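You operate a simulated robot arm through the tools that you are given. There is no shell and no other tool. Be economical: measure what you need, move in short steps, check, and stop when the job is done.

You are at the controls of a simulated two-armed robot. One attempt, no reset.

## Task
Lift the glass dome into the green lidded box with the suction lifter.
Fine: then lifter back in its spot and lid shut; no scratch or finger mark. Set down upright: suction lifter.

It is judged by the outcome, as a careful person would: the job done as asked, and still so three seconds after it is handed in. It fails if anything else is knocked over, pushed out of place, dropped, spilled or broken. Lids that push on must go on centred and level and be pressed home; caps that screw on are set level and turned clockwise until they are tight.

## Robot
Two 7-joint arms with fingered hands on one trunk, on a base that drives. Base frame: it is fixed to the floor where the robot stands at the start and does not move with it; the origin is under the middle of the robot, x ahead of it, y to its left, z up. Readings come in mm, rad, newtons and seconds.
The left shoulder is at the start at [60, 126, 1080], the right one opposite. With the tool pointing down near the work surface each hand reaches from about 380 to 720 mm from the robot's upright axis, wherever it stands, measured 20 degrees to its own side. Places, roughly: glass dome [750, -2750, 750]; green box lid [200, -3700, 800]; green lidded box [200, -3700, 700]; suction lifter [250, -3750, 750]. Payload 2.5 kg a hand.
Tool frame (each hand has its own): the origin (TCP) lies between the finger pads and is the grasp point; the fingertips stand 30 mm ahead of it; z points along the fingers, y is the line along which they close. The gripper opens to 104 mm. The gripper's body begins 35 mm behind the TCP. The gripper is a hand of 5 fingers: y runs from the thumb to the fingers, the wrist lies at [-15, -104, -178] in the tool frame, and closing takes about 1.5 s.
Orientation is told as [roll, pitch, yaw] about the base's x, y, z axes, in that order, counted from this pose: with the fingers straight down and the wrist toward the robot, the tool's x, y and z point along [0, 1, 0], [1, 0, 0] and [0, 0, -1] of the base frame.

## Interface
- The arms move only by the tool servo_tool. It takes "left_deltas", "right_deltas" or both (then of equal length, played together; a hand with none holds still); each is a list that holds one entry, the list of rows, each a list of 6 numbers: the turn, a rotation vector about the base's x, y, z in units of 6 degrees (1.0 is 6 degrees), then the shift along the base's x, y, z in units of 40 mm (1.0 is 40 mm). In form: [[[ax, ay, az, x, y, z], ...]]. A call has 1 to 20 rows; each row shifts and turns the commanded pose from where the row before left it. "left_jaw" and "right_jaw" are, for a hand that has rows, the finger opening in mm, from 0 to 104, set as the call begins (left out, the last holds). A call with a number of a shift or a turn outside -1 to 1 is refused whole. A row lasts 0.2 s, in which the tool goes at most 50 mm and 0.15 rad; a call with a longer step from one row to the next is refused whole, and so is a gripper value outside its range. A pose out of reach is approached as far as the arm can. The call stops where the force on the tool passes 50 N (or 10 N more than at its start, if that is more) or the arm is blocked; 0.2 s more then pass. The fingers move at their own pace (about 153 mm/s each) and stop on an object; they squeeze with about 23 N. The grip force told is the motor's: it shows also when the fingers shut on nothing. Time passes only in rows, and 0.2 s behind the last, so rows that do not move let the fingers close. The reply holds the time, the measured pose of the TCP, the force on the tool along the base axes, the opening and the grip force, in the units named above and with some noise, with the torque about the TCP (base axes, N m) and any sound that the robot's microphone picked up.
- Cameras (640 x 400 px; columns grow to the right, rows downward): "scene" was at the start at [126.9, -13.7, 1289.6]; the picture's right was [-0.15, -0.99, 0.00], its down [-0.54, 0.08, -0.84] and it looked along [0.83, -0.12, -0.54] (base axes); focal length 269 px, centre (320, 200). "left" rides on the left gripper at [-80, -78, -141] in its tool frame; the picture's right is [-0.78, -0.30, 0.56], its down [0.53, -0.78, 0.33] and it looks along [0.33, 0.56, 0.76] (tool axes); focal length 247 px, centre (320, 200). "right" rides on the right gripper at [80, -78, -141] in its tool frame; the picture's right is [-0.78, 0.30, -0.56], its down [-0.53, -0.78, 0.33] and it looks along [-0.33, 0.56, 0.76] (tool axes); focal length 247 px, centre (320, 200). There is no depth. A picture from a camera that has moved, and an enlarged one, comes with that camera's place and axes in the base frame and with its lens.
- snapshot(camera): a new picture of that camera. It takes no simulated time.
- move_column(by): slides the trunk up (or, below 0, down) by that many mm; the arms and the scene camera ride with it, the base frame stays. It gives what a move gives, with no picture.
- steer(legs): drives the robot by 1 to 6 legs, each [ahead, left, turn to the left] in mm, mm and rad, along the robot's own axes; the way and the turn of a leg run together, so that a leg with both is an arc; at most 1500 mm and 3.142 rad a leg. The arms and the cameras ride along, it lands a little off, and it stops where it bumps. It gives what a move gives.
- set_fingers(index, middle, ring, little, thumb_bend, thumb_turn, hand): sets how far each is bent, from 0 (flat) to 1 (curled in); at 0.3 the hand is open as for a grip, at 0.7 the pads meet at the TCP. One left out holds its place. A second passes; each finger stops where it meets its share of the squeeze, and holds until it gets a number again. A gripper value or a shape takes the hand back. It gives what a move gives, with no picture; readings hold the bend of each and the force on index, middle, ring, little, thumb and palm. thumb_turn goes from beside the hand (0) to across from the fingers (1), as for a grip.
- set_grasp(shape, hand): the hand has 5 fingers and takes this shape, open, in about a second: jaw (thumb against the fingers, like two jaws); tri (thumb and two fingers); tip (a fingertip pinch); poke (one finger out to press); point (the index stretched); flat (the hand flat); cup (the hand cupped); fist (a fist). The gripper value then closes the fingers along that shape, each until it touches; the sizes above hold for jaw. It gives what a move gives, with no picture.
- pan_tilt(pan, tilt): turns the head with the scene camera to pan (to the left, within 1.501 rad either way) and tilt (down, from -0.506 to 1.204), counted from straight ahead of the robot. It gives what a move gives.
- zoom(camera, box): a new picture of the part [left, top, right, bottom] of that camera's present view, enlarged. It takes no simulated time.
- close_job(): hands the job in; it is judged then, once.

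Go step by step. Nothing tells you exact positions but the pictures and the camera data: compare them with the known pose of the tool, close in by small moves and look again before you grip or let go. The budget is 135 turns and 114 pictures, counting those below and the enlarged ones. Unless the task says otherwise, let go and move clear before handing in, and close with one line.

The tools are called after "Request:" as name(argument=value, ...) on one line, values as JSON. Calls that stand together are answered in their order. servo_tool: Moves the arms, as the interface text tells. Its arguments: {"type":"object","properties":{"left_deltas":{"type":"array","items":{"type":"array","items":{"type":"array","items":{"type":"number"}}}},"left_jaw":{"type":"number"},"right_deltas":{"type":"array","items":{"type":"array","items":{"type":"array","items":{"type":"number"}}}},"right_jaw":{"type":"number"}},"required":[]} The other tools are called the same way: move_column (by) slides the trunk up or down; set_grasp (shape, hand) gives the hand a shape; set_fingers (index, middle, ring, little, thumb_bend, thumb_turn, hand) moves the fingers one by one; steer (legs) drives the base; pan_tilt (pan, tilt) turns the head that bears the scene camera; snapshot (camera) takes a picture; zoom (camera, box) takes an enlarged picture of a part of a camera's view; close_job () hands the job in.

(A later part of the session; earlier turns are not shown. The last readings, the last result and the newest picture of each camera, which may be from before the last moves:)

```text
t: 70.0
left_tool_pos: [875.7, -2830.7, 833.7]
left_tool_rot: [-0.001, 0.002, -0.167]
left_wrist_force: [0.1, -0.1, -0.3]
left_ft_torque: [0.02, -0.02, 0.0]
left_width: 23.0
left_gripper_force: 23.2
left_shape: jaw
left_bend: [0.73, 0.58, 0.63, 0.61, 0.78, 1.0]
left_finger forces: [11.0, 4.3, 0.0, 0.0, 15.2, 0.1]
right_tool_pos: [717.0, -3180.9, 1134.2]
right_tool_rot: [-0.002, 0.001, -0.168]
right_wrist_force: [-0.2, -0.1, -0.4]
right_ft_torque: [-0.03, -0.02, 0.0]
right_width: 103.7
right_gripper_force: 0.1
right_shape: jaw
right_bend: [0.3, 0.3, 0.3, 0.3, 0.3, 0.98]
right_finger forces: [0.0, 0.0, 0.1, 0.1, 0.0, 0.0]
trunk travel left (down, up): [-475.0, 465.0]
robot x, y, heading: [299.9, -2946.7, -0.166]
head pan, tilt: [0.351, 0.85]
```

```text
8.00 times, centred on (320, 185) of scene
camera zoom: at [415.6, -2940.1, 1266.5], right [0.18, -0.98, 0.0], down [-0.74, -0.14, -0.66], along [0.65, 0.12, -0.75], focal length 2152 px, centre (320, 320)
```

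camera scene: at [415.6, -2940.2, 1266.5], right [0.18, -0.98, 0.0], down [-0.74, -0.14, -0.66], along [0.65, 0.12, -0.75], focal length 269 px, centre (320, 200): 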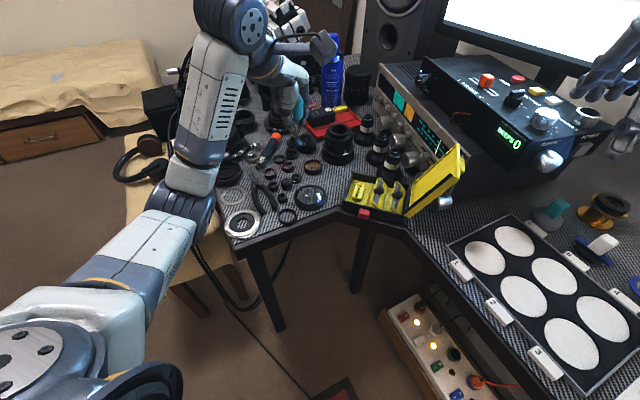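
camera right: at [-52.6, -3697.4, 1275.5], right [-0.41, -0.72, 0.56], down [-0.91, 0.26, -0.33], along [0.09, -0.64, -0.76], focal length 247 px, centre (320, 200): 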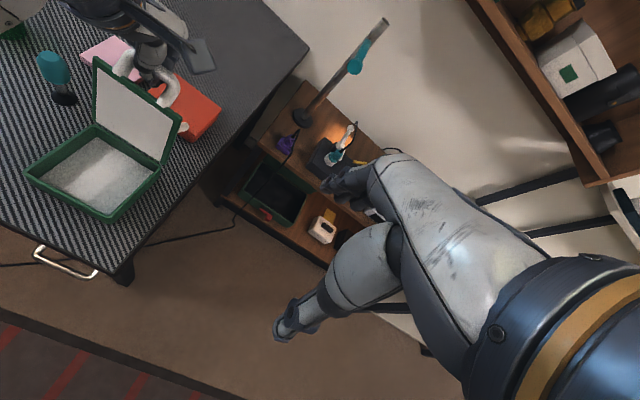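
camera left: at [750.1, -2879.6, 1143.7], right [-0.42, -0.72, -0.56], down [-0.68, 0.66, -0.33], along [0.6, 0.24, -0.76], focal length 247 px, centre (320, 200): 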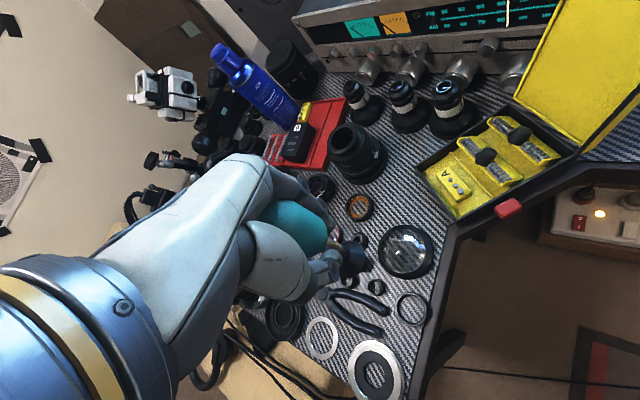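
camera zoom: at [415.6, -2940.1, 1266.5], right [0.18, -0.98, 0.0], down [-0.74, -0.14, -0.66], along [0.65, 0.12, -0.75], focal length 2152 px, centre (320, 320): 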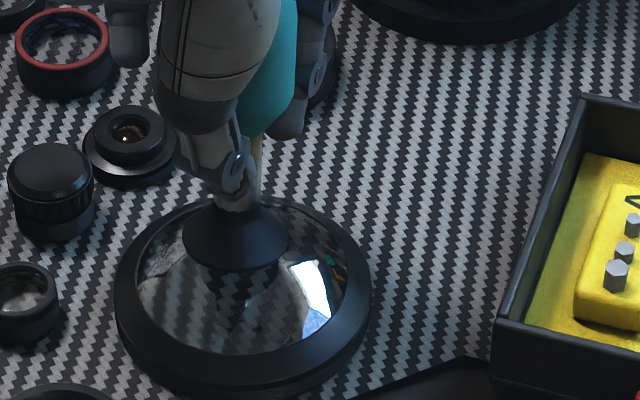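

Request:
servo_tool(left_deltas=[[[0, 0, 0, 0, 0, -0.06], [0, 0, 0, 0, 0, -0.06], [0, 0, 0, 0, 0, -0.06], [0, 0, 0, 0, 0, 0]]])

Request:
servo_tool(left_deltas=[[[0, 0, 0, 0, 0, -0.05], [0, 0, 0, 0, 0, 0]]])

Request:
servo_tool(left_deltas=[[[0, 0, 0, 0, 0, -0.05], [0, 0, 0, 0, 0, 0]]])

Request:
zoom(camera="scene", box=[290, 160, 350, 210])

```text
t: 71.0
left_tool_pos: [875.6, -2828.9, 827.0]
left_tool_rot: [0.0, -0.003, -0.167]
left_wrist_force: [-1.5, 0.6, 4.9]
left_ft_torque: [0.0, -0.02, 0.0]
left_width: 23.7
left_gripper_force: 22.7
left_shape: jaw
left_bend: [0.74, 0.59, 0.63, 0.61, 0.78, 1.0]
left_finger forces: [10.5, 3.7, 0.0, 0.0, 14.3, 0.1]
right_tool_pos: [716.5, -3182.0, 1134.2]
right_tool_rot: [0.001, 0.0, -0.169]
right_wrist_force: [0.2, 0.1, -0.5]
right_ft_torque: [0.04, 0.01, -0.03]
right_width: 103.6
right_gripper_force: 0.0
right_shape: jaw
right_bend: [0.3, 0.3, 0.3, 0.3, 0.3, 0.98]
right_finger forces: [0.1, 0.0, 0.0, 0.1, 0.0, 0.0]
trunk travel left (down, up): [-475.0, 465.0]
robot x, y, heading: [300.1, -2946.8, -0.165]
head pan, tilt: [0.351, 0.85]
```

```text
t: 71.6
left_tool_pos: [875.2, -2830.5, 825.9]
left_tool_rot: [0.001, -0.002, -0.167]
left_wrist_force: [-2.1, -0.5, 7.5]
left_ft_torque: [-0.01, 0.01, 0.0]
left_width: 23.1
left_gripper_force: 22.6
left_shape: jaw
left_bend: [0.74, 0.6, 0.63, 0.61, 0.79, 1.0]
left_finger forces: [10.3, 2.9, 0.0, 0.1, 13.5, 0.1]
right_tool_pos: [716.8, -3182.1, 1134.6]
right_tool_rot: [0.0, -0.001, -0.167]
right_wrist_force: [1.2, -0.2, 1.0]
right_ft_torque: [0.0, 0.02, -0.04]
right_width: 103.8
right_gripper_force: 0.0
right_shape: jaw
right_bend: [0.3, 0.3, 0.3, 0.3, 0.3, 0.98]
right_finger forces: [0.0, 0.0, 0.0, 0.0, 0.0, 0.1]
trunk travel left (down, up): [-475.0, 465.0]
robot x, y, heading: [300.4, -2945.4, -0.163]
head pan, tilt: [0.351, 0.85]
```

```text
t: 72.2
left_tool_pos: [875.0, -2830.5, 824.1]
left_tool_rot: [0.001, -0.003, -0.168]
left_wrist_force: [-2.9, -0.8, 8.4]
left_ft_torque: [-0.02, 0.07, -0.01]
left_width: 22.8
left_gripper_force: 23.2
left_shape: jaw
left_bend: [0.74, 0.61, 0.63, 0.61, 0.8, 1.0]
left_finger forces: [9.3, 2.6, 0.0, 0.0, 14.6, 0.0]
right_tool_pos: [715.7, -3181.7, 1134.7]
right_tool_rot: [0.0, 0.0, -0.168]
right_wrist_force: [0.5, -0.9, -0.3]
right_ft_torque: [0.0, 0.05, -0.01]
right_width: 103.8
right_gripper_force: 0.1
right_shape: jaw
right_bend: [0.3, 0.3, 0.3, 0.3, 0.3, 0.98]
right_finger forces: [0.0, 0.1, 0.1, 0.0, 0.0, 0.0]
trunk travel left (down, up): [-475.0, 465.0]
robot x, y, heading: [302.1, -2945.5, -0.161]
head pan, tilt: [0.351, 0.85]
```

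```text
8.00 times, centred on (320, 185) of scene
camera zoom: at [414.4, -2940.4, 1266.7], right [0.18, -0.98, 0.0], down [-0.74, -0.14, -0.66], along [0.65, 0.12, -0.75], focal length 2152 px, centre (320, 320)
```

zoom: 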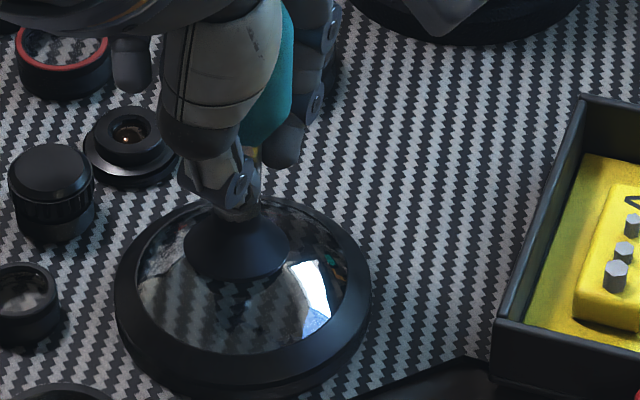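

Contact with about 8 N pressed. I try a small lift and look whether the dome follows.

Request:
servo_tool(left_deltas=[[[0, 0, 0, 0, 0, 0], [0, 0, 0, 0, 0, 0.1], [0, 0, 0, 0, 0, 0.15], [0, 0, 0, 0, 0, 0.25], [0, 0, 0, 0, 0, 0]]])

Request:
zoom(camera="scene", box=[280, 150, 352, 210])

```text
t: 73.4
left_tool_pos: [875.9, -2830.1, 842.1]
left_tool_rot: [-0.001, 0.002, -0.164]
left_wrist_force: [0.5, 0.4, -1.8]
left_ft_torque: [0.02, -0.01, 0.04]
left_width: 22.6
left_gripper_force: 22.9
left_shape: jaw
left_bend: [0.74, 0.6, 0.63, 0.61, 0.8, 1.0]
left_finger forces: [10.2, 3.8, 0.0, 0.1, 15.3, 0.1]
right_tool_pos: [717.5, -3181.2, 1134.4]
right_tool_rot: [0.0, -0.001, -0.168]
right_wrist_force: [-0.4, 0.7, 0.6]
right_ft_torque: [-0.02, 0.04, 0.0]
right_width: 103.8
right_gripper_force: 0.1
right_shape: jaw
right_bend: [0.3, 0.3, 0.3, 0.3, 0.3, 0.98]
right_finger forces: [0.0, 0.0, 0.0, 0.1, 0.0, 0.0]
trunk travel left (down, up): [-475.0, 465.0]
robot x, y, heading: [297.4, -2950.9, -0.167]
head pan, tilt: [0.351, 0.85]
```

```text
6.67 times, centred on (316, 180) of scene
camera zoom: at [415.7, -2940.1, 1266.4], right [0.18, -0.98, 0.0], down [-0.74, -0.14, -0.66], along [0.65, 0.12, -0.75], focal length 1794 px, centre (347, 333)
```

zoom: 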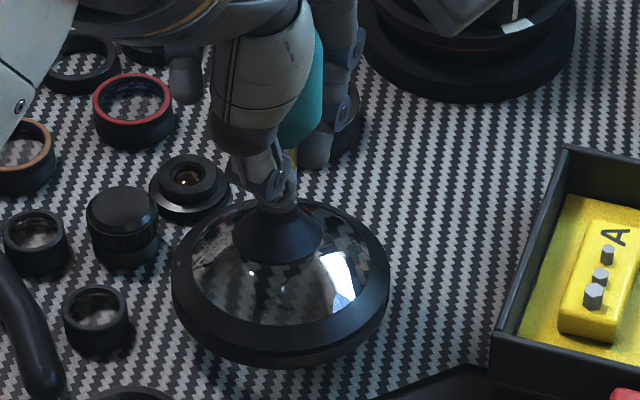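

The dome is lifting with the cup. I raise it to travel height and drive back the way I came.

Request:
servo_tool(left_deltas=[[[0, 0, 0, 0, 0, 0.4], [0, 0, 0, 0, 0, 0.6], [0, 0, 0, 0, 0, 0.6], [0, 0, 0, 0, 0, 0.6], [0, 0, 0, 0, 0, 0.6], [0, 0, 0, 0, 0, 0.6], [0, 0, 0, 0, 0, 0.6], [0, 0, 0, 0, 0, 0]]])

Request:
snapshot(camera="left")

```text
t: 75.2
left_tool_pos: [877.3, -2829.4, 1002.1]
left_tool_rot: [0.0, -0.001, -0.167]
left_wrist_force: [1.1, -0.1, -2.8]
left_ft_torque: [-0.03, 0.01, 0.03]
left_width: 22.8
left_gripper_force: 23.1
left_shape: jaw
left_bend: [0.74, 0.6, 0.63, 0.61, 0.8, 1.0]
left_finger forces: [9.7, 3.8, 0.0, 0.0, 15.4, 0.1]
right_tool_pos: [717.9, -3182.3, 1133.5]
right_tool_rot: [-0.001, 0.001, -0.168]
right_wrist_force: [0.2, 0.1, -0.5]
right_ft_torque: [0.02, -0.03, 0.01]
right_width: 103.6
right_gripper_force: 0.1
right_shape: jaw
right_bend: [0.3, 0.3, 0.3, 0.3, 0.3, 0.98]
right_finger forces: [0.0, 0.1, 0.1, 0.0, 0.0, 0.1]
trunk travel left (down, up): [-475.0, 465.0]
robot x, y, heading: [300.7, -2948.7, -0.168]
head pan, tilt: [0.351, 0.85]
```

```text
51 pictures are left
camera left: at [785.7, -2896.5, 1145.3], right [-0.42, -0.72, -0.56], down [-0.68, 0.66, -0.33], along [0.6, 0.24, -0.76], focal length 247 px, centre (320, 200)
```

left: 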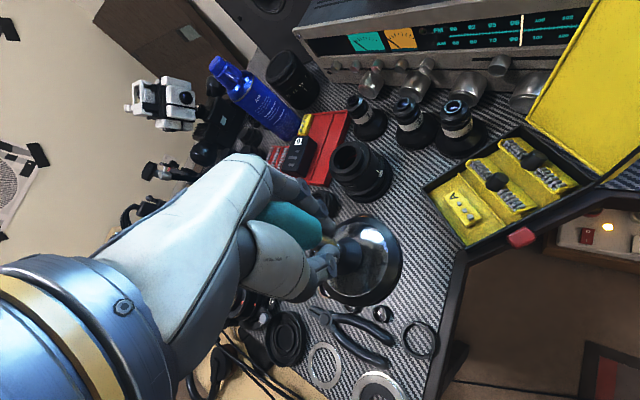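

Request:
steer(legs=[[-286, 160, 0], [0, 0, -0.718], [0, -600, 0], [200, 0, 0]])

Request:
pan_tilt(pan=0.2, tilt=0.85)

Request:
snapshot(camera="scene")

```text
t: 83.5
left_tool_pos: [213.0, -3570.9, 1001.8]
left_tool_rot: [-0.001, 0.001, -0.892]
left_wrist_force: [0.0, -0.3, -2.4]
left_ft_torque: [-0.01, 0.01, 0.01]
left_width: 22.5
left_gripper_force: 23.3
left_shape: jaw
left_bend: [0.74, 0.6, 0.63, 0.61, 0.8, 1.0]
left_finger forces: [9.5, 4.1, 0.1, 0.1, 15.3, 0.0]
right_tool_pos: [-140.0, -3728.7, 1133.0]
right_tool_rot: [0.001, 0.001, -0.892]
right_wrist_force: [0.3, -0.3, 0.7]
right_ft_torque: [0.03, 0.01, 0.0]
right_width: 103.7
right_gripper_force: 0.0
right_shape: jaw
right_bend: [0.3, 0.3, 0.3, 0.3, 0.3, 0.98]
right_finger forces: [0.0, 0.0, 0.1, 0.0, 0.0, 0.0]
trunk travel left (down, up): [-475.0, 465.0]
robot x, y, heading: [-300.2, -3276.0, -0.895]
head pan, tilt: [0.351, 0.85]
```

```text
t: 84.2
left_tool_pos: [211.7, -3570.5, 1003.0]
left_tool_rot: [0.0, 0.001, -0.891]
left_wrist_force: [-0.4, 0.4, -2.4]
left_ft_torque: [-0.01, 0.01, -0.01]
left_width: 22.5
left_gripper_force: 22.5
left_shape: jaw
left_bend: [0.74, 0.6, 0.63, 0.61, 0.8, 1.0]
left_finger forces: [9.5, 4.1, 0.0, 0.0, 15.2, 0.0]
right_tool_pos: [-141.4, -3730.2, 1133.4]
right_tool_rot: [0.0, -0.001, -0.892]
right_wrist_force: [-0.6, 0.4, 0.3]
right_ft_torque: [0.04, 0.01, -0.02]
right_width: 103.8
right_gripper_force: 0.1
right_shape: jaw
right_bend: [0.3, 0.3, 0.3, 0.3, 0.3, 0.98]
right_finger forces: [0.0, 0.0, 0.0, 0.1, 0.0, 0.0]
trunk travel left (down, up): [-475.0, 465.0]
robot x, y, heading: [-296.2, -3276.5, -0.894]
head pan, tilt: [0.201, 0.85]
```

```text
50 pictures are left
camera scene: at [-212.2, -3358.6, 1266.5], right [-0.64, -0.77, 0.0], down [-0.58, 0.48, -0.66], along [0.51, -0.42, -0.75], focal length 269 px, centre (320, 200)
```

scene: 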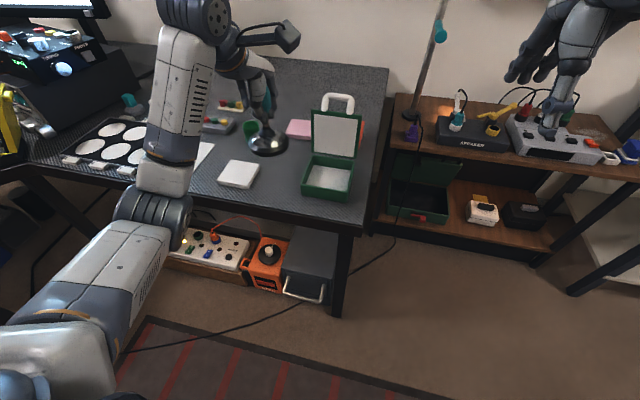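

Request:
steer(legs=[[105, 0, 0]])

Request:
snapshot(camera="scene")

Request:
snapshot(camera="left")

Request:
snapshot(camera="right")

```text
t: 85.4
left_tool_pos: [277.4, -3652.0, 1002.7]
left_tool_rot: [-0.002, 0.0, -0.891]
left_wrist_force: [0.0, -0.9, -2.6]
left_ft_torque: [0.02, 0.03, -0.02]
left_width: 22.2
left_gripper_force: 23.2
left_shape: jaw
left_bend: [0.74, 0.6, 0.63, 0.61, 0.8, 1.0]
left_finger forces: [9.3, 4.2, 0.0, 0.0, 15.2, 0.0]
right_tool_pos: [-74.2, -3810.1, 1133.4]
right_tool_rot: [0.0, 0.001, -0.892]
right_wrist_force: [0.1, 0.1, -1.1]
right_ft_torque: [-0.01, -0.01, 0.02]
right_width: 103.7
right_gripper_force: 0.0
right_shape: jaw
right_bend: [0.3, 0.3, 0.3, 0.3, 0.3, 0.98]
right_finger forces: [0.0, 0.0, 0.1, 0.0, 0.0, 0.2]
trunk travel left (down, up): [-475.0, 465.0]
robot x, y, heading: [-230.9, -3357.0, -0.897]
head pan, tilt: [0.201, 0.85]
```

```text
49 pictures are left
camera scene: at [-146.2, -3440.5, 1266.4], right [-0.64, -0.77, 0.0], down [-0.58, 0.48, -0.66], along [0.51, -0.42, -0.75], focal length 269 px, centre (320, 200)
```

scene: 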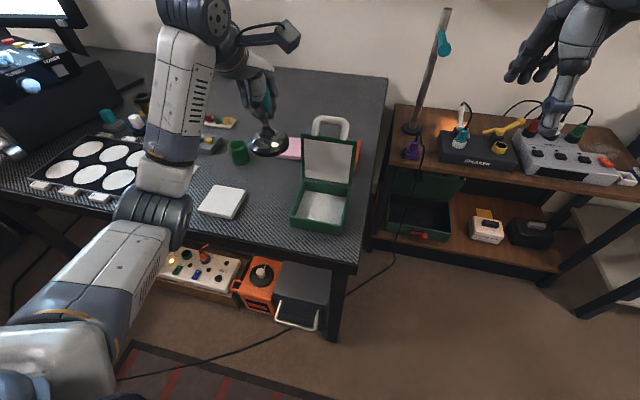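

```text
48 pictures are left
camera left: at [166.5, -3643.3, 1144.9], right [-0.79, -0.26, -0.56], down [-0.07, 0.94, -0.33], along [0.61, -0.22, -0.76], focal length 247 px, centre (320, 200)
```

left: 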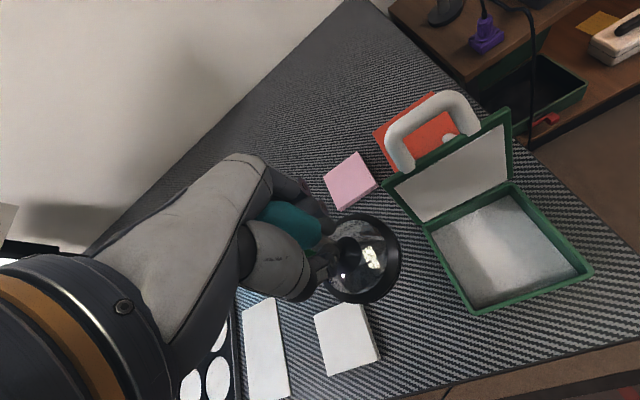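

```text
47 pictures are left
camera right: at [-60.2, -3700.7, 1275.6], right [-0.42, -0.72, 0.56], down [-0.9, 0.27, -0.33], along [0.09, -0.64, -0.76], focal length 247 px, centre (320, 200)
```

right: 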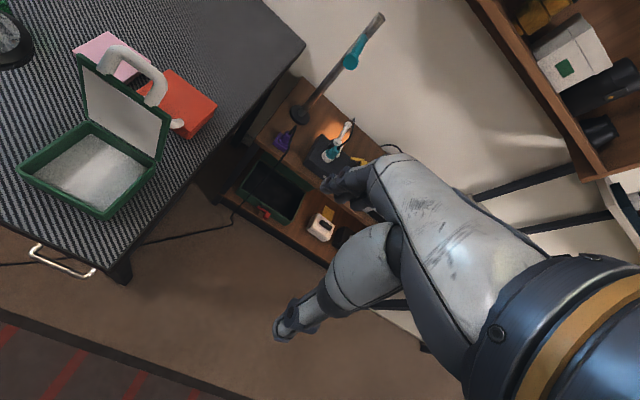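

Request:
zoom(camera="left", box=[400, 160, 600, 320])

Request:
zoom(camera="right", box=[0, 30, 200, 230])

Request:
zoom(camera="scene", box=[270, 110, 390, 240])

```text
2.50 times, centred on (500, 240) of left
camera zoom: at [166.5, -3643.3, 1144.9], right [-0.79, -0.26, -0.56], down [-0.07, 0.94, -0.33], along [0.61, -0.22, -0.76], focal length 617 px, centre (-130, 100)
```

zoom: 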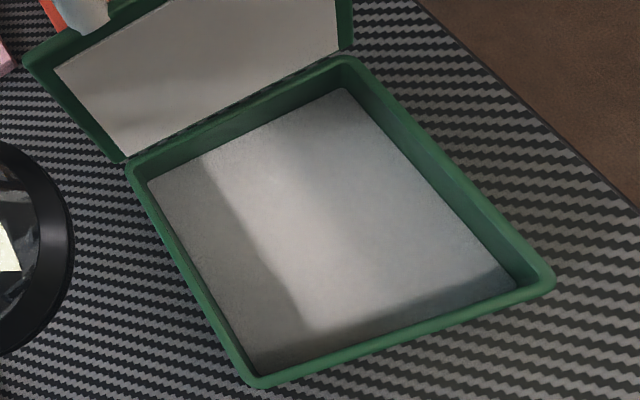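

```text
2.00 times, centred on (100, 130) of right
camera zoom: at [-60.2, -3700.7, 1275.6], right [-0.42, -0.72, 0.56], down [-0.9, 0.27, -0.33], along [0.09, -0.64, -0.76], focal length 494 px, centre (760, 340)
```

zoom: 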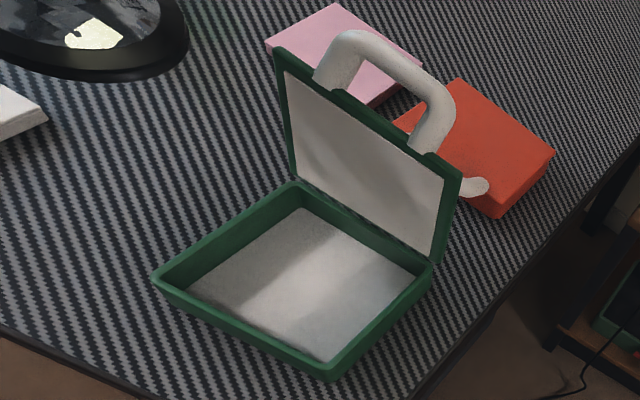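

```text
3.08 times, centred on (330, 175) of scene
camera zoom: at [-146.2, -3440.5, 1266.4], right [-0.64, -0.77, 0.0], down [-0.58, 0.48, -0.66], along [0.51, -0.42, -0.75], focal length 828 px, centre (289, 277)
```

zoom: 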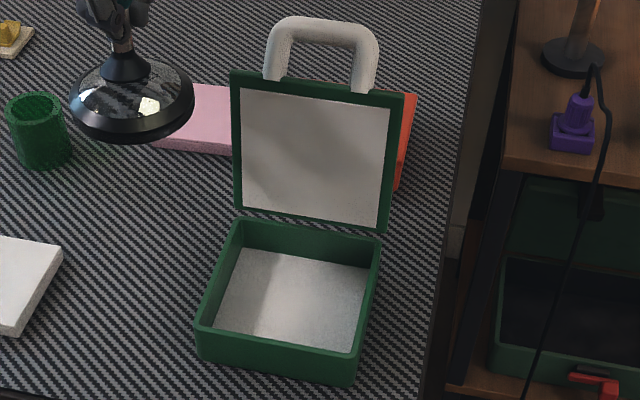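

The box floor centre is about (182,−3713) and the dome hangs centred under the TCP. I move over the box, staying high.

Request:
servo_tool(left_deltas=[[[0, 0, 0, -0.6, -0.38, 0], [0, 0, 0, -0.6, -0.38, 0], [0, 0, 0, -0.6, -0.38, 0], [0, 0, 0, -0.58, -0.38, 0], [0, 0, 0, 0, 0, -0.5], [0, 0, 0, 0, 0, -0.5], [0, 0, 0, 0, 0, -0.5], [0, 0, 0, 0, 0, 0]]])

Request:
zoom(camera="left", box=[240, 130, 480, 330])

Request:
zoom(camera="right", box=[0, 30, 200, 230])

Request:
zoom(camera="scene", box=[250, 90, 390, 240])

```text
t: 87.2
left_tool_pos: [183.9, -3713.3, 943.0]
left_tool_rot: [0.0, -0.002, -0.894]
left_wrist_force: [0.8, -0.4, -3.0]
left_ft_torque: [0.0, 0.04, -0.01]
left_width: 22.4
left_gripper_force: 23.0
left_shape: jaw
left_bend: [0.74, 0.6, 0.63, 0.61, 0.8, 1.0]
left_finger forces: [9.2, 4.2, 0.1, 0.0, 15.1, 0.0]
right_tool_pos: [-74.0, -3810.5, 1133.9]
right_tool_rot: [0.0, 0.002, -0.891]
right_wrist_force: [0.9, 0.1, -0.5]
right_ft_torque: [-0.01, 0.01, -0.03]
right_width: 103.6
right_gripper_force: 0.1
right_shape: jaw
right_bend: [0.3, 0.3, 0.3, 0.3, 0.3, 0.98]
right_finger forces: [0.0, 0.1, 0.0, 0.1, 0.0, 0.1]
trunk travel left (down, up): [-475.0, 465.0]
robot x, y, heading: [-235.3, -3361.6, -0.89]
head pan, tilt: [0.201, 0.85]
```

```text
2.00 times, centred on (360, 230) of left
camera zoom: at [71.5, -3703.6, 1085.0], right [-0.79, -0.26, -0.56], down [-0.07, 0.94, -0.33], along [0.61, -0.22, -0.76], focal length 494 px, centre (240, 140)
```

zoom: 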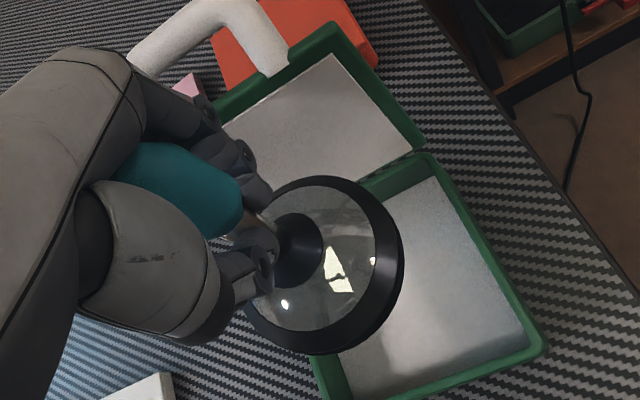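

```text
2.00 times, centred on (100, 130) of right
camera zoom: at [-60.5, -3700.3, 1275.8], right [-0.42, -0.72, 0.56], down [-0.9, 0.27, -0.33], along [0.09, -0.64, -0.76], focal length 494 px, centre (760, 340)
```

zoom: 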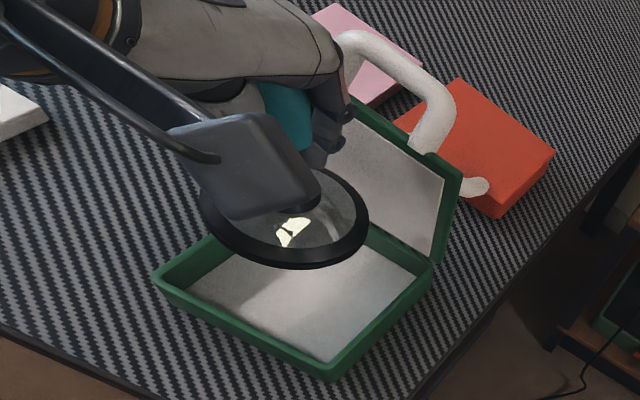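

```text
2.67 times, centred on (320, 165) of scene
camera zoom: at [-146.6, -3440.1, 1266.5], right [-0.64, -0.77, 0.0], down [-0.58, 0.48, -0.66], along [0.51, -0.42, -0.75], focal length 718 px, centre (320, 293)
```

zoom: 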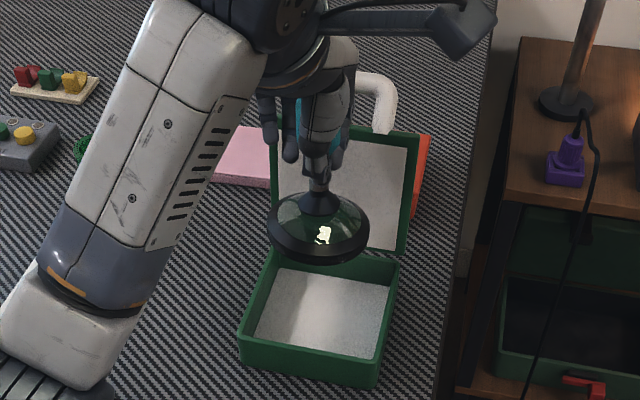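

Well centred. I lower in stages, checking clearance of the fingers to the lid.

Request:
servo_tool(left_deltas=[[[0, 0, 0, -0.02, -0.03, -0.4], [0, 0, 0, 0, 0, -0.4], [0, 0, 0, 0, 0, -0.4], [0, 0, 0, 0, 0, -0.3], [0, 0, 0, 0, 0, 0]]])

Request:
zoom(camera="left", box=[240, 130, 480, 330])

Request:
zoom(camera="scene", box=[270, 110, 390, 240])

```text
t: 88.4
left_tool_pos: [182.4, -3715.3, 882.8]
left_tool_rot: [-0.001, -0.001, -0.893]
left_wrist_force: [-0.4, 0.3, -2.3]
left_ft_torque: [0.02, 0.01, -0.01]
left_width: 22.3
left_gripper_force: 23.3
left_shape: jaw
left_bend: [0.74, 0.6, 0.63, 0.61, 0.8, 1.0]
left_finger forces: [9.0, 4.3, 0.1, 0.0, 15.1, 0.1]
right_tool_pos: [-74.1, -3810.6, 1133.1]
right_tool_rot: [0.0, -0.001, -0.891]
right_wrist_force: [0.6, -0.2, -0.4]
right_ft_torque: [0.0, 0.01, -0.01]
right_width: 103.6
right_gripper_force: 0.0
right_shape: jaw
right_bend: [0.3, 0.3, 0.3, 0.3, 0.3, 0.98]
right_finger forces: [0.0, 0.0, 0.1, 0.1, 0.0, 0.0]
trunk travel left (down, up): [-475.0, 465.0]
robot x, y, heading: [-228.3, -3355.7, -0.889]
head pan, tilt: [0.201, 0.85]
```

```text
2.00 times, centred on (360, 230) of left
camera zoom: at [70.0, -3705.1, 1024.9], right [-0.79, -0.26, -0.56], down [-0.07, 0.94, -0.33], along [0.61, -0.22, -0.76], focal length 494 px, centre (240, 140)
```

zoom: 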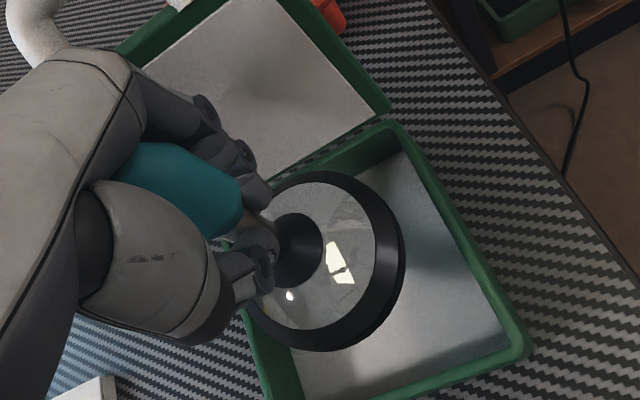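

```text
3.08 times, centred on (330, 175) of scene
camera zoom: at [-146.6, -3440.1, 1266.5], right [-0.64, -0.77, 0.0], down [-0.58, 0.48, -0.66], along [0.51, -0.42, -0.75], focal length 828 px, centre (289, 277)
```

zoom: 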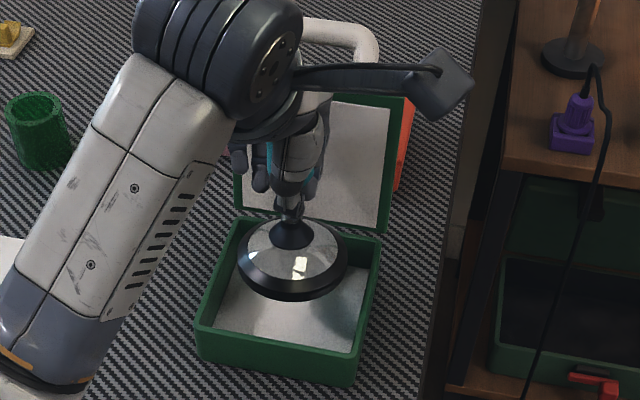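

Request:
servo_tool(left_deltas=[[[0, 0, 0, 0.05, 0.02, -0.25], [0, 0, 0, 0, 0, -0.25], [0, 0, 0, 0, 0, -0.25], [0, 0, 0, 0, 0, 0]]])

Request:
zoom(camera="scene", box=[270, 110, 390, 240])

Request:
zoom(camera="left", box=[240, 130, 480, 330])

```text
t: 89.4
left_tool_pos: [183.6, -3712.8, 851.4]
left_tool_rot: [0.003, 0.0, -0.893]
left_wrist_force: [-0.5, -0.1, -2.3]
left_ft_torque: [0.02, 0.06, -0.03]
left_width: 22.7
left_gripper_force: 23.1
left_shape: jaw
left_bend: [0.74, 0.6, 0.63, 0.61, 0.8, 1.0]
left_finger forces: [9.0, 4.3, 0.1, 0.1, 15.2, 0.0]
right_tool_pos: [-75.3, -3810.3, 1133.1]
right_tool_rot: [0.0, -0.002, -0.891]
right_wrist_force: [-0.3, -0.5, -0.9]
right_ft_torque: [-0.04, 0.02, -0.03]
right_width: 103.8
right_gripper_force: 0.1
right_shape: jaw
right_bend: [0.3, 0.3, 0.3, 0.3, 0.3, 0.98]
right_finger forces: [0.0, 0.1, 0.0, 0.1, 0.1, 0.0]
trunk travel left (down, up): [-475.0, 465.0]
robot x, y, heading: [-230.7, -3356.4, -0.886]
head pan, tilt: [0.201, 0.85]
```

```text
3.08 times, centred on (330, 175) of scene
camera zoom: at [-146.6, -3440.1, 1266.5], right [-0.64, -0.77, 0.0], down [-0.58, 0.48, -0.66], along [0.51, -0.42, -0.75], focal length 828 px, centre (289, 277)
```

zoom: 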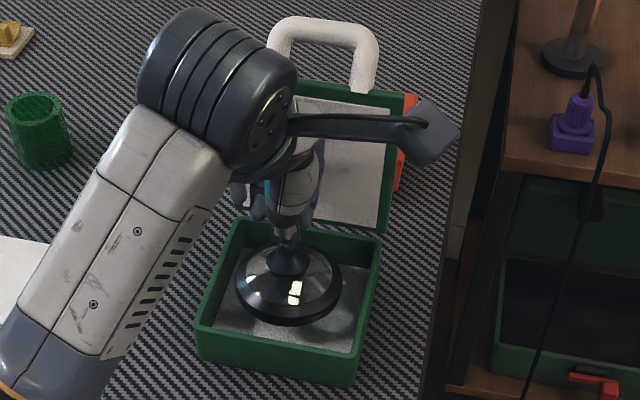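

```text
2.00 times, centred on (360, 230) of left
camera zoom: at [72.4, -3704.1, 994.8], right [-0.79, -0.26, -0.56], down [-0.07, 0.94, -0.33], along [0.61, -0.22, -0.76], focal length 494 px, centre (240, 140)
```

zoom: 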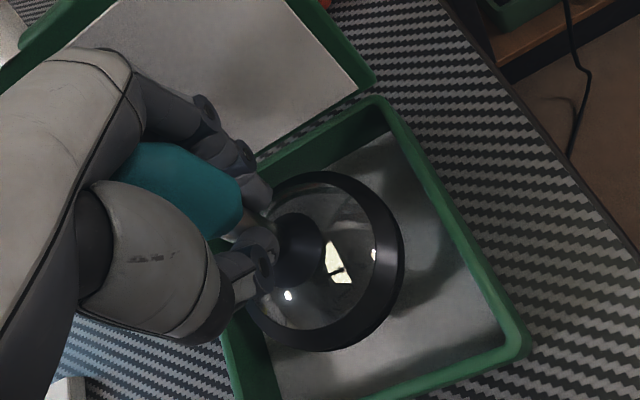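

Request:
servo_tool(left_deltas=[[[0, 0, 0, -0.03, -0.02, -0.08], [0, 0, 0, 0, 0, -0.08], [0, 0, 0, 0, 0, -0.08], [0, 0, 0, 0, 0, 0]]])

Request:
servo_tool(left_deltas=[[[0, 0, 0, 0, 0, -0.05], [0, 0, 0, 0, 0, -0.04], [0, 0, 0, 0, 0, 0]]])

```text
t: 90.4
left_tool_pos: [181.9, -3714.4, 842.1]
left_tool_rot: [0.0, 0.0, -0.891]
left_wrist_force: [0.8, -0.4, -2.8]
left_ft_torque: [-0.03, 0.0, 0.02]
left_width: 22.1
left_gripper_force: 23.2
left_shape: jaw
left_bend: [0.74, 0.6, 0.63, 0.61, 0.8, 1.0]
left_finger forces: [9.0, 4.3, 0.1, 0.0, 15.1, 0.0]
right_tool_pos: [-74.0, -3811.0, 1134.0]
right_tool_rot: [-0.001, 0.001, -0.893]
right_wrist_force: [-0.6, -0.1, 0.0]
right_ft_torque: [0.0, -0.01, -0.01]
right_width: 103.6
right_gripper_force: 0.0
right_shape: jaw
right_bend: [0.3, 0.3, 0.3, 0.3, 0.3, 0.98]
right_finger forces: [0.0, 0.0, 0.0, 0.0, 0.0, 0.0]
trunk travel left (down, up): [-475.0, 465.0]
robot x, y, heading: [-229.3, -3360.2, -0.89]
head pan, tilt: [0.201, 0.85]
```

```text
t: 91.2
left_tool_pos: [182.4, -3714.9, 839.6]
left_tool_rot: [0.0, 0.0, -0.893]
left_wrist_force: [-0.7, -0.8, -3.1]
left_ft_torque: [0.0, -0.03, -0.02]
left_width: 22.1
left_gripper_force: 22.6
left_shape: jaw
left_bend: [0.74, 0.6, 0.63, 0.61, 0.8, 1.0]
left_finger forces: [9.0, 4.2, 0.0, 0.0, 15.1, 0.0]
right_tool_pos: [-73.6, -3811.5, 1134.0]
right_tool_rot: [-0.001, 0.001, -0.893]
right_wrist_force: [0.4, 0.7, 0.0]
right_ft_torque: [-0.01, -0.01, 0.02]
right_width: 103.7
right_gripper_force: 0.0
right_shape: jaw
right_bend: [0.3, 0.3, 0.3, 0.3, 0.3, 0.98]
right_finger forces: [0.0, 0.0, 0.0, 0.0, 0.0, 0.0]
trunk travel left (down, up): [-475.0, 465.0]
robot x, y, heading: [-228.4, -3358.6, -0.896]
head pan, tilt: [0.201, 0.85]
```

Request:
servo_tool(left_deltas=[[[0, 0, 0, 0, 0, -0.05], [0, 0, 0, 0, 0, -0.05], [0, 0, 0, 0, 0, 0]]])

Request:
servo_tool(left_deltas=[[[0, 0, 0, 0, 0, -0.05], [0, 0, 0, 0, 0, 0]]])

Request:
servo_tool(left_deltas=[[[0, 0, 0, 0, 0, -0.05], [0, 0, 0, 0, 0, 0]]])

```text
t: 92.0
left_tool_pos: [182.6, -3714.6, 836.0]
left_tool_rot: [-0.001, 0.001, -0.891]
left_wrist_force: [0.4, 0.1, -2.2]
left_ft_torque: [0.01, -0.01, -0.01]
left_width: 22.3
left_gripper_force: 23.0
left_shape: jaw
left_bend: [0.74, 0.6, 0.63, 0.61, 0.8, 1.0]
left_finger forces: [9.0, 4.1, 0.1, 0.1, 15.0, 0.0]
right_tool_pos: [-74.8, -3810.4, 1133.5]
right_tool_rot: [-0.001, -0.001, -0.894]
right_wrist_force: [-0.1, -0.9, 0.2]
right_ft_torque: [0.0, -0.01, 0.01]
right_width: 103.7
right_gripper_force: 0.0
right_shape: jaw
right_bend: [0.3, 0.3, 0.3, 0.3, 0.3, 0.98]
right_finger forces: [0.0, 0.0, 0.0, 0.0, 0.0, 0.0]
trunk travel left (down, up): [-475.0, 465.0]
robot x, y, heading: [-229.6, -3358.8, -0.893]
head pan, tilt: [0.201, 0.85]
```

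```text
t: 92.6
left_tool_pos: [182.9, -3714.2, 834.7]
left_tool_rot: [0.0, 0.001, -0.892]
left_wrist_force: [-0.2, -0.8, -1.5]
left_ft_torque: [-0.01, 0.01, -0.01]
left_width: 22.2
left_gripper_force: 23.5
left_shape: jaw
left_bend: [0.74, 0.6, 0.63, 0.61, 0.8, 1.0]
left_finger forces: [8.9, 4.3, 0.0, 0.0, 15.2, 0.1]
right_tool_pos: [-74.1, -3810.1, 1133.7]
right_tool_rot: [-0.001, 0.0, -0.892]
right_wrist_force: [-0.2, -0.8, 0.1]
right_ft_torque: [-0.02, -0.01, -0.02]
right_width: 103.4
right_gripper_force: 0.2
right_shape: jaw
right_bend: [0.3, 0.3, 0.3, 0.3, 0.3, 0.98]
right_finger forces: [0.0, 0.1, 0.0, 0.0, 0.0, 0.1]
trunk travel left (down, up): [-475.0, 465.0]
robot x, y, heading: [-229.4, -3359.2, -0.887]
head pan, tilt: [0.201, 0.85]
```

```text
t: 93.2
left_tool_pos: [181.9, -3713.9, 831.6]
left_tool_rot: [0.0, 0.001, -0.892]
left_wrist_force: [-0.1, 0.2, -1.6]
left_ft_torque: [0.01, -0.02, 0.01]
left_width: 22.6
left_gripper_force: 22.6
left_shape: jaw
left_bend: [0.74, 0.6, 0.63, 0.61, 0.8, 1.0]
left_finger forces: [8.7, 4.3, 0.0, 0.0, 15.0, 0.0]
right_tool_pos: [-73.9, -3810.3, 1133.9]
right_tool_rot: [0.002, 0.001, -0.892]
right_wrist_force: [-0.9, 0.6, -0.5]
right_ft_torque: [-0.01, -0.02, 0.0]
right_width: 103.8
right_gripper_force: 0.0
right_shape: jaw
right_bend: [0.3, 0.3, 0.3, 0.3, 0.3, 0.98]
right_finger forces: [0.1, 0.0, 0.0, 0.0, 0.1, 0.1]
trunk travel left (down, up): [-475.0, 465.0]
robot x, y, heading: [-230.3, -3357.1, -0.898]
head pan, tilt: [0.201, 0.85]
```

Request:
servo_tool(left_deltas=[[[0, 0, 0, 0, 0, -0.05], [0, 0, 0, 0, 0, 0], [0, 0, 0, 0, 0, 0]]])

Request:
servo_tool(left_deltas=[[[0, 0, 0, 0, 0, -0.05], [0, 0, 0, 0, 0, 0], [0, 0, 0, 0, 0, 0]]])

Request:
zoom(camera="scene", box=[290, 160, 380, 240])

```text
t: 94.0
left_tool_pos: [181.7, -3713.9, 831.4]
left_tool_rot: [-0.001, -0.001, -0.891]
left_wrist_force: [-0.2, 0.4, 5.6]
left_ft_torque: [-0.04, -0.04, 0.03]
left_width: 22.6
left_gripper_force: 22.9
left_shape: jaw
left_bend: [0.74, 0.6, 0.63, 0.61, 0.8, 1.0]
left_finger forces: [8.2, 4.2, 0.0, 0.1, 14.7, 0.0]
right_tool_pos: [-74.6, -3810.9, 1134.4]
right_tool_rot: [0.002, -0.002, -0.891]
right_wrist_force: [-0.5, -0.7, 0.1]
right_ft_torque: [0.0, 0.01, 0.0]
right_width: 103.5
right_gripper_force: 0.1
right_shape: jaw
right_bend: [0.3, 0.3, 0.3, 0.3, 0.3, 0.98]
right_finger forces: [0.0, 0.0, 0.1, 0.0, 0.0, 0.0]
trunk travel left (down, up): [-475.0, 465.0]
robot x, y, heading: [-233.4, -3354.6, -0.888]
head pan, tilt: [0.201, 0.85]
```

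```text
t: 94.8
left_tool_pos: [182.6, -3714.7, 829.7]
left_tool_rot: [0.0, -0.004, -0.895]
left_wrist_force: [-3.2, 0.9, 13.1]
left_ft_torque: [-0.04, -0.04, -0.01]
left_width: 23.0
left_gripper_force: 23.2
left_shape: jaw
left_bend: [0.74, 0.6, 0.63, 0.61, 0.8, 1.0]
left_finger forces: [8.5, 4.3, 0.0, 0.0, 15.1, 0.0]
right_tool_pos: [-75.3, -3810.7, 1135.9]
right_tool_rot: [0.002, -0.001, -0.891]
right_wrist_force: [0.6, -0.2, 0.2]
right_ft_torque: [-0.02, -0.03, 0.02]
right_width: 103.5
right_gripper_force: 0.0
right_shape: jaw
right_bend: [0.3, 0.3, 0.3, 0.3, 0.3, 0.98]
right_finger forces: [0.0, 0.0, 0.0, 0.1, 0.0, 0.0]
trunk travel left (down, up): [-475.0, 465.0]
robot x, y, heading: [-231.6, -3354.9, -0.888]
head pan, tilt: [0.201, 0.85]
```

```text
5.00 times, centred on (335, 200) of scene
camera zoom: at [-147.8, -3439.2, 1266.7], right [-0.64, -0.77, 0.0], down [-0.58, 0.48, -0.66], along [0.51, -0.42, -0.75], focal length 1345 px, centre (245, 200)
```

zoom: 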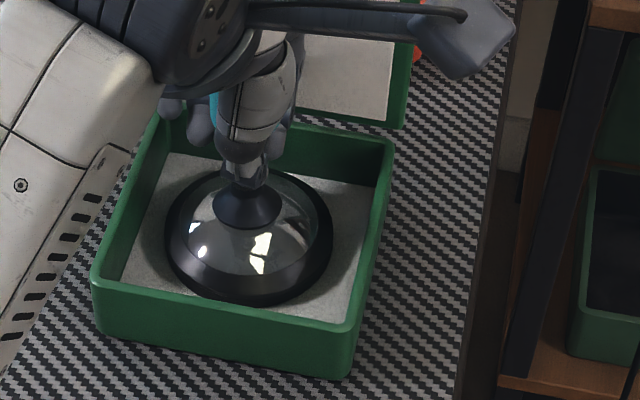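

The dome rests on the box floor. I test whether pressing has freed it by a small lift.

Request:
servo_tool(left_deltas=[[[0, 0, 0, 0, 0, 0.05], [0, 0, 0, 0, 0, 0.05], [0, 0, 0, 0, 0, 0.05], [0, 0, 0, 0, 0, 0.05], [0, 0, 0, 0, 0, 0]]])

Request:
zoom(camera="scene", box=[290, 160, 380, 240])

```text
t: 96.0
left_tool_pos: [182.4, -3714.6, 835.6]
left_tool_rot: [-0.001, 0.001, -0.891]
left_wrist_force: [-0.1, -0.1, -0.5]
left_ft_torque: [0.02, -0.02, -0.02]
left_width: 22.2
left_gripper_force: 22.6
left_shape: jaw
left_bend: [0.74, 0.6, 0.63, 0.61, 0.8, 1.0]
left_finger forces: [9.6, 4.7, 0.0, 0.0, 14.3, 0.1]
right_tool_pos: [-73.6, -3809.0, 1134.1]
right_tool_rot: [0.001, -0.001, -0.893]
right_wrist_force: [0.1, -0.2, 0.8]
right_ft_torque: [-0.01, 0.0, -0.01]
right_width: 103.6
right_gripper_force: 0.1
right_shape: jaw
right_bend: [0.3, 0.3, 0.3, 0.3, 0.3, 0.98]
right_finger forces: [0.0, 0.0, 0.0, 0.0, 0.1, 0.1]
trunk travel left (down, up): [-475.0, 465.0]
robot x, y, heading: [-233.5, -3355.5, -0.892]
head pan, tilt: [0.201, 0.85]
```

```text
5.00 times, centred on (335, 200) of scene
camera zoom: at [-146.7, -3440.0, 1266.5], right [-0.64, -0.77, 0.0], down [-0.58, 0.48, -0.66], along [0.51, -0.42, -0.75], focal length 1345 px, centre (245, 200)
```

zoom: 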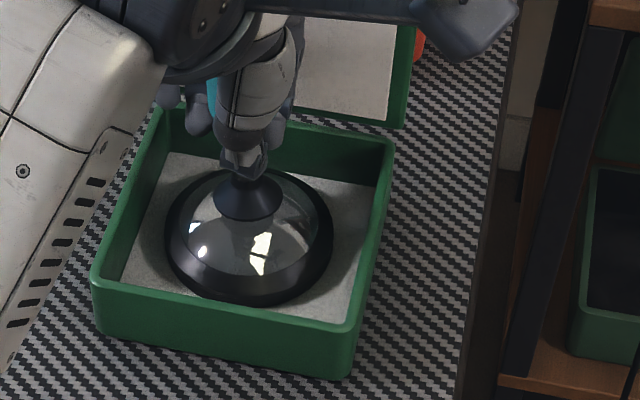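

The reading dropped to −0.5 N and the dome stayed put: the second press released it. I raise clear.

Request:
servo_tool(left_deltas=[[[0, 0, 0, 0, 0, 0.15], [0, 0, 0, 0, 0, 0.25], [0, 0, 0, 0, 0, 0.5], [0, 0, 0, 0, 0, 0.8], [0, 0, 0, 0, 0, 0.8], [0, 0, 0, 0, 0, 0.8], [0, 0, 0, 0, 0, 0.8], [0, 0, 0, 0, 0, 0]]])

Request:
zoom(camera="scene", box=[250, 90, 390, 240])

Request:
snapshot(camera="left")

```text
t: 97.8
left_tool_pos: [182.3, -3714.5, 999.3]
left_tool_rot: [0.0, 0.0, -0.891]
left_wrist_force: [-0.8, 0.6, -0.4]
left_ft_torque: [0.01, 0.0, -0.02]
left_width: 22.1
left_gripper_force: 22.5
left_shape: jaw
left_bend: [0.74, 0.6, 0.63, 0.61, 0.8, 1.0]
left_finger forces: [9.6, 4.8, 0.1, 0.0, 14.5, 0.1]
right_tool_pos: [-75.3, -3810.6, 1133.6]
right_tool_rot: [0.0, -0.001, -0.891]
right_wrist_force: [0.6, 0.6, 1.0]
right_ft_torque: [0.01, 0.01, 0.0]
right_width: 103.5
right_gripper_force: 0.1
right_shape: jaw
right_bend: [0.3, 0.3, 0.3, 0.3, 0.3, 0.98]
right_finger forces: [0.1, 0.1, 0.0, 0.0, 0.1, 0.1]
trunk travel left (down, up): [-475.0, 465.0]
robot x, y, heading: [-232.2, -3359.6, -0.89]
head pan, tilt: [0.201, 0.85]
```

```text
2.67 times, centred on (320, 165) of scene
camera zoom: at [-146.8, -3440.2, 1266.5], right [-0.64, -0.77, 0.0], down [-0.58, 0.48, -0.66], along [0.51, -0.42, -0.75], focal length 718 px, centre (320, 293)
```

zoom: 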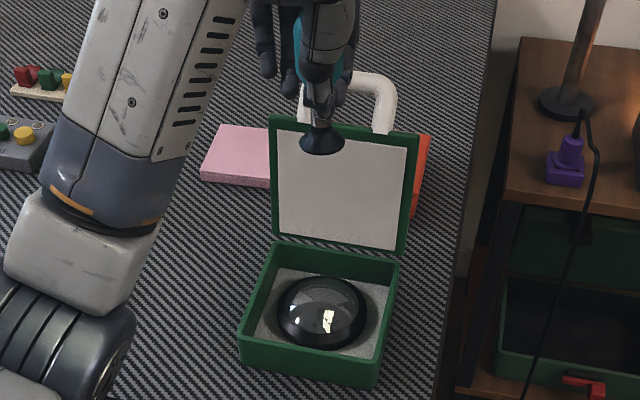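

```text
33 pictures are left
camera left: at [70.8, -3705.1, 1142.4], right [-0.79, -0.26, -0.56], down [-0.07, 0.94, -0.33], along [0.61, -0.22, -0.76], focal length 247 px, centre (320, 200)
```

left: 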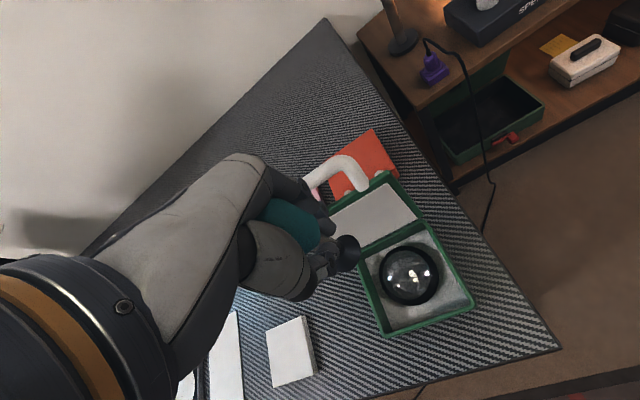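

The dome sits nicely centred in the box. Now I take the lifter back to its spot (346,−3702), going left first to stay clear of the lid.

Request:
servo_tool(left_deltas=[[[0, 0, 0, 0.656, 0.53, 0], [0, 0, 0, 0.656, 0.53, 0], [0, 0, 0, 0.656, 0.53, 0], [0, 0, 0, 0.656, 0.53, 0], [0, 0, 0, 0.49, -0.61, 0], [0, 0, 0, 0.49, -0.61, 0], [0, 0, 0, 0.49, -0.61, 0], [0, 0, 0, 0, 0, -0.9], [0, 0, 0, 0, 0, -0.9], [0, 0, 0, 0, 0, -0.9], [0, 0, 0, 0, 0, -0.9], [0, 0, 0, 0, 0, 0]]])

Request:
zoom(camera="left", box=[240, 130, 480, 330])

Request:
zoom(camera="right", box=[0, 0, 200, 150])

```text
t: 100.4
left_tool_pos: [346.8, -3702.4, 854.9]
left_tool_rot: [0.0, 0.001, -0.892]
left_wrist_force: [-0.3, 0.0, -0.1]
left_ft_torque: [0.0, 0.0, -0.02]
left_width: 21.8
left_gripper_force: 23.2
left_shape: jaw
left_bend: [0.74, 0.6, 0.63, 0.61, 0.8, 1.0]
left_finger forces: [9.4, 4.8, 0.0, 0.0, 14.3, 0.0]
right_tool_pos: [-74.4, -3811.3, 1133.7]
right_tool_rot: [-0.001, -0.001, -0.891]
right_wrist_force: [-0.3, -0.7, 0.1]
right_ft_torque: [-0.04, 0.02, 0.04]
right_width: 103.6
right_gripper_force: 0.0
right_shape: jaw
right_bend: [0.3, 0.3, 0.3, 0.3, 0.3, 0.98]
right_finger forces: [0.0, 0.0, 0.1, 0.0, 0.1, 0.0]
trunk travel left (down, up): [-475.0, 465.0]
robot x, y, heading: [-228.9, -3359.0, -0.889]
head pan, tilt: [0.201, 0.85]
```

```text
2.00 times, centred on (360, 230) of left
camera zoom: at [234.7, -3693.0, 997.7], right [-0.79, -0.26, -0.56], down [-0.07, 0.94, -0.33], along [0.61, -0.22, -0.76], focal length 494 px, centre (240, 140)
```

zoom: 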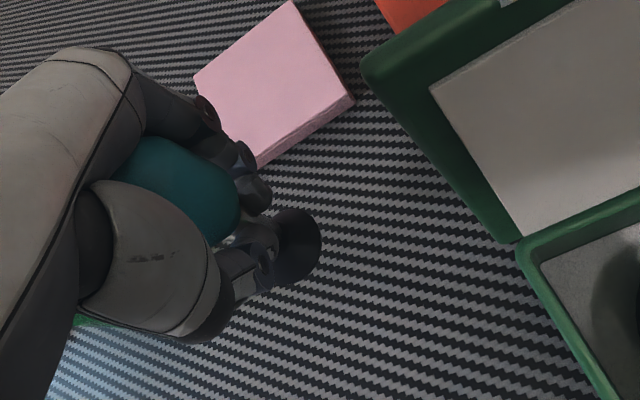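

```text
2.67 times, centred on (100, 75) of right
camera zoom: at [-60.7, -3700.2, 1275.9], right [-0.42, -0.72, 0.56], down [-0.9, 0.27, -0.33], along [0.09, -0.64, -0.76], focal length 659 px, centre (907, 533)
```

zoom: 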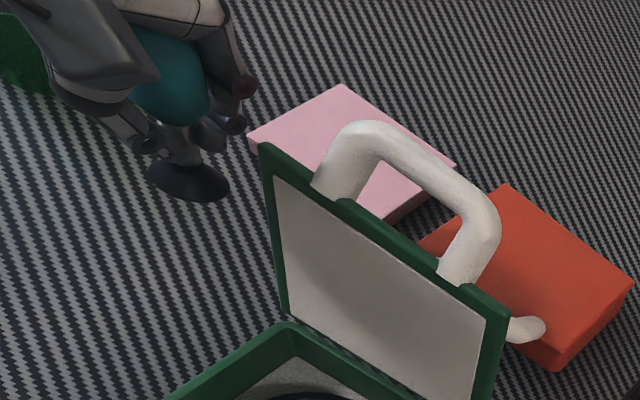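

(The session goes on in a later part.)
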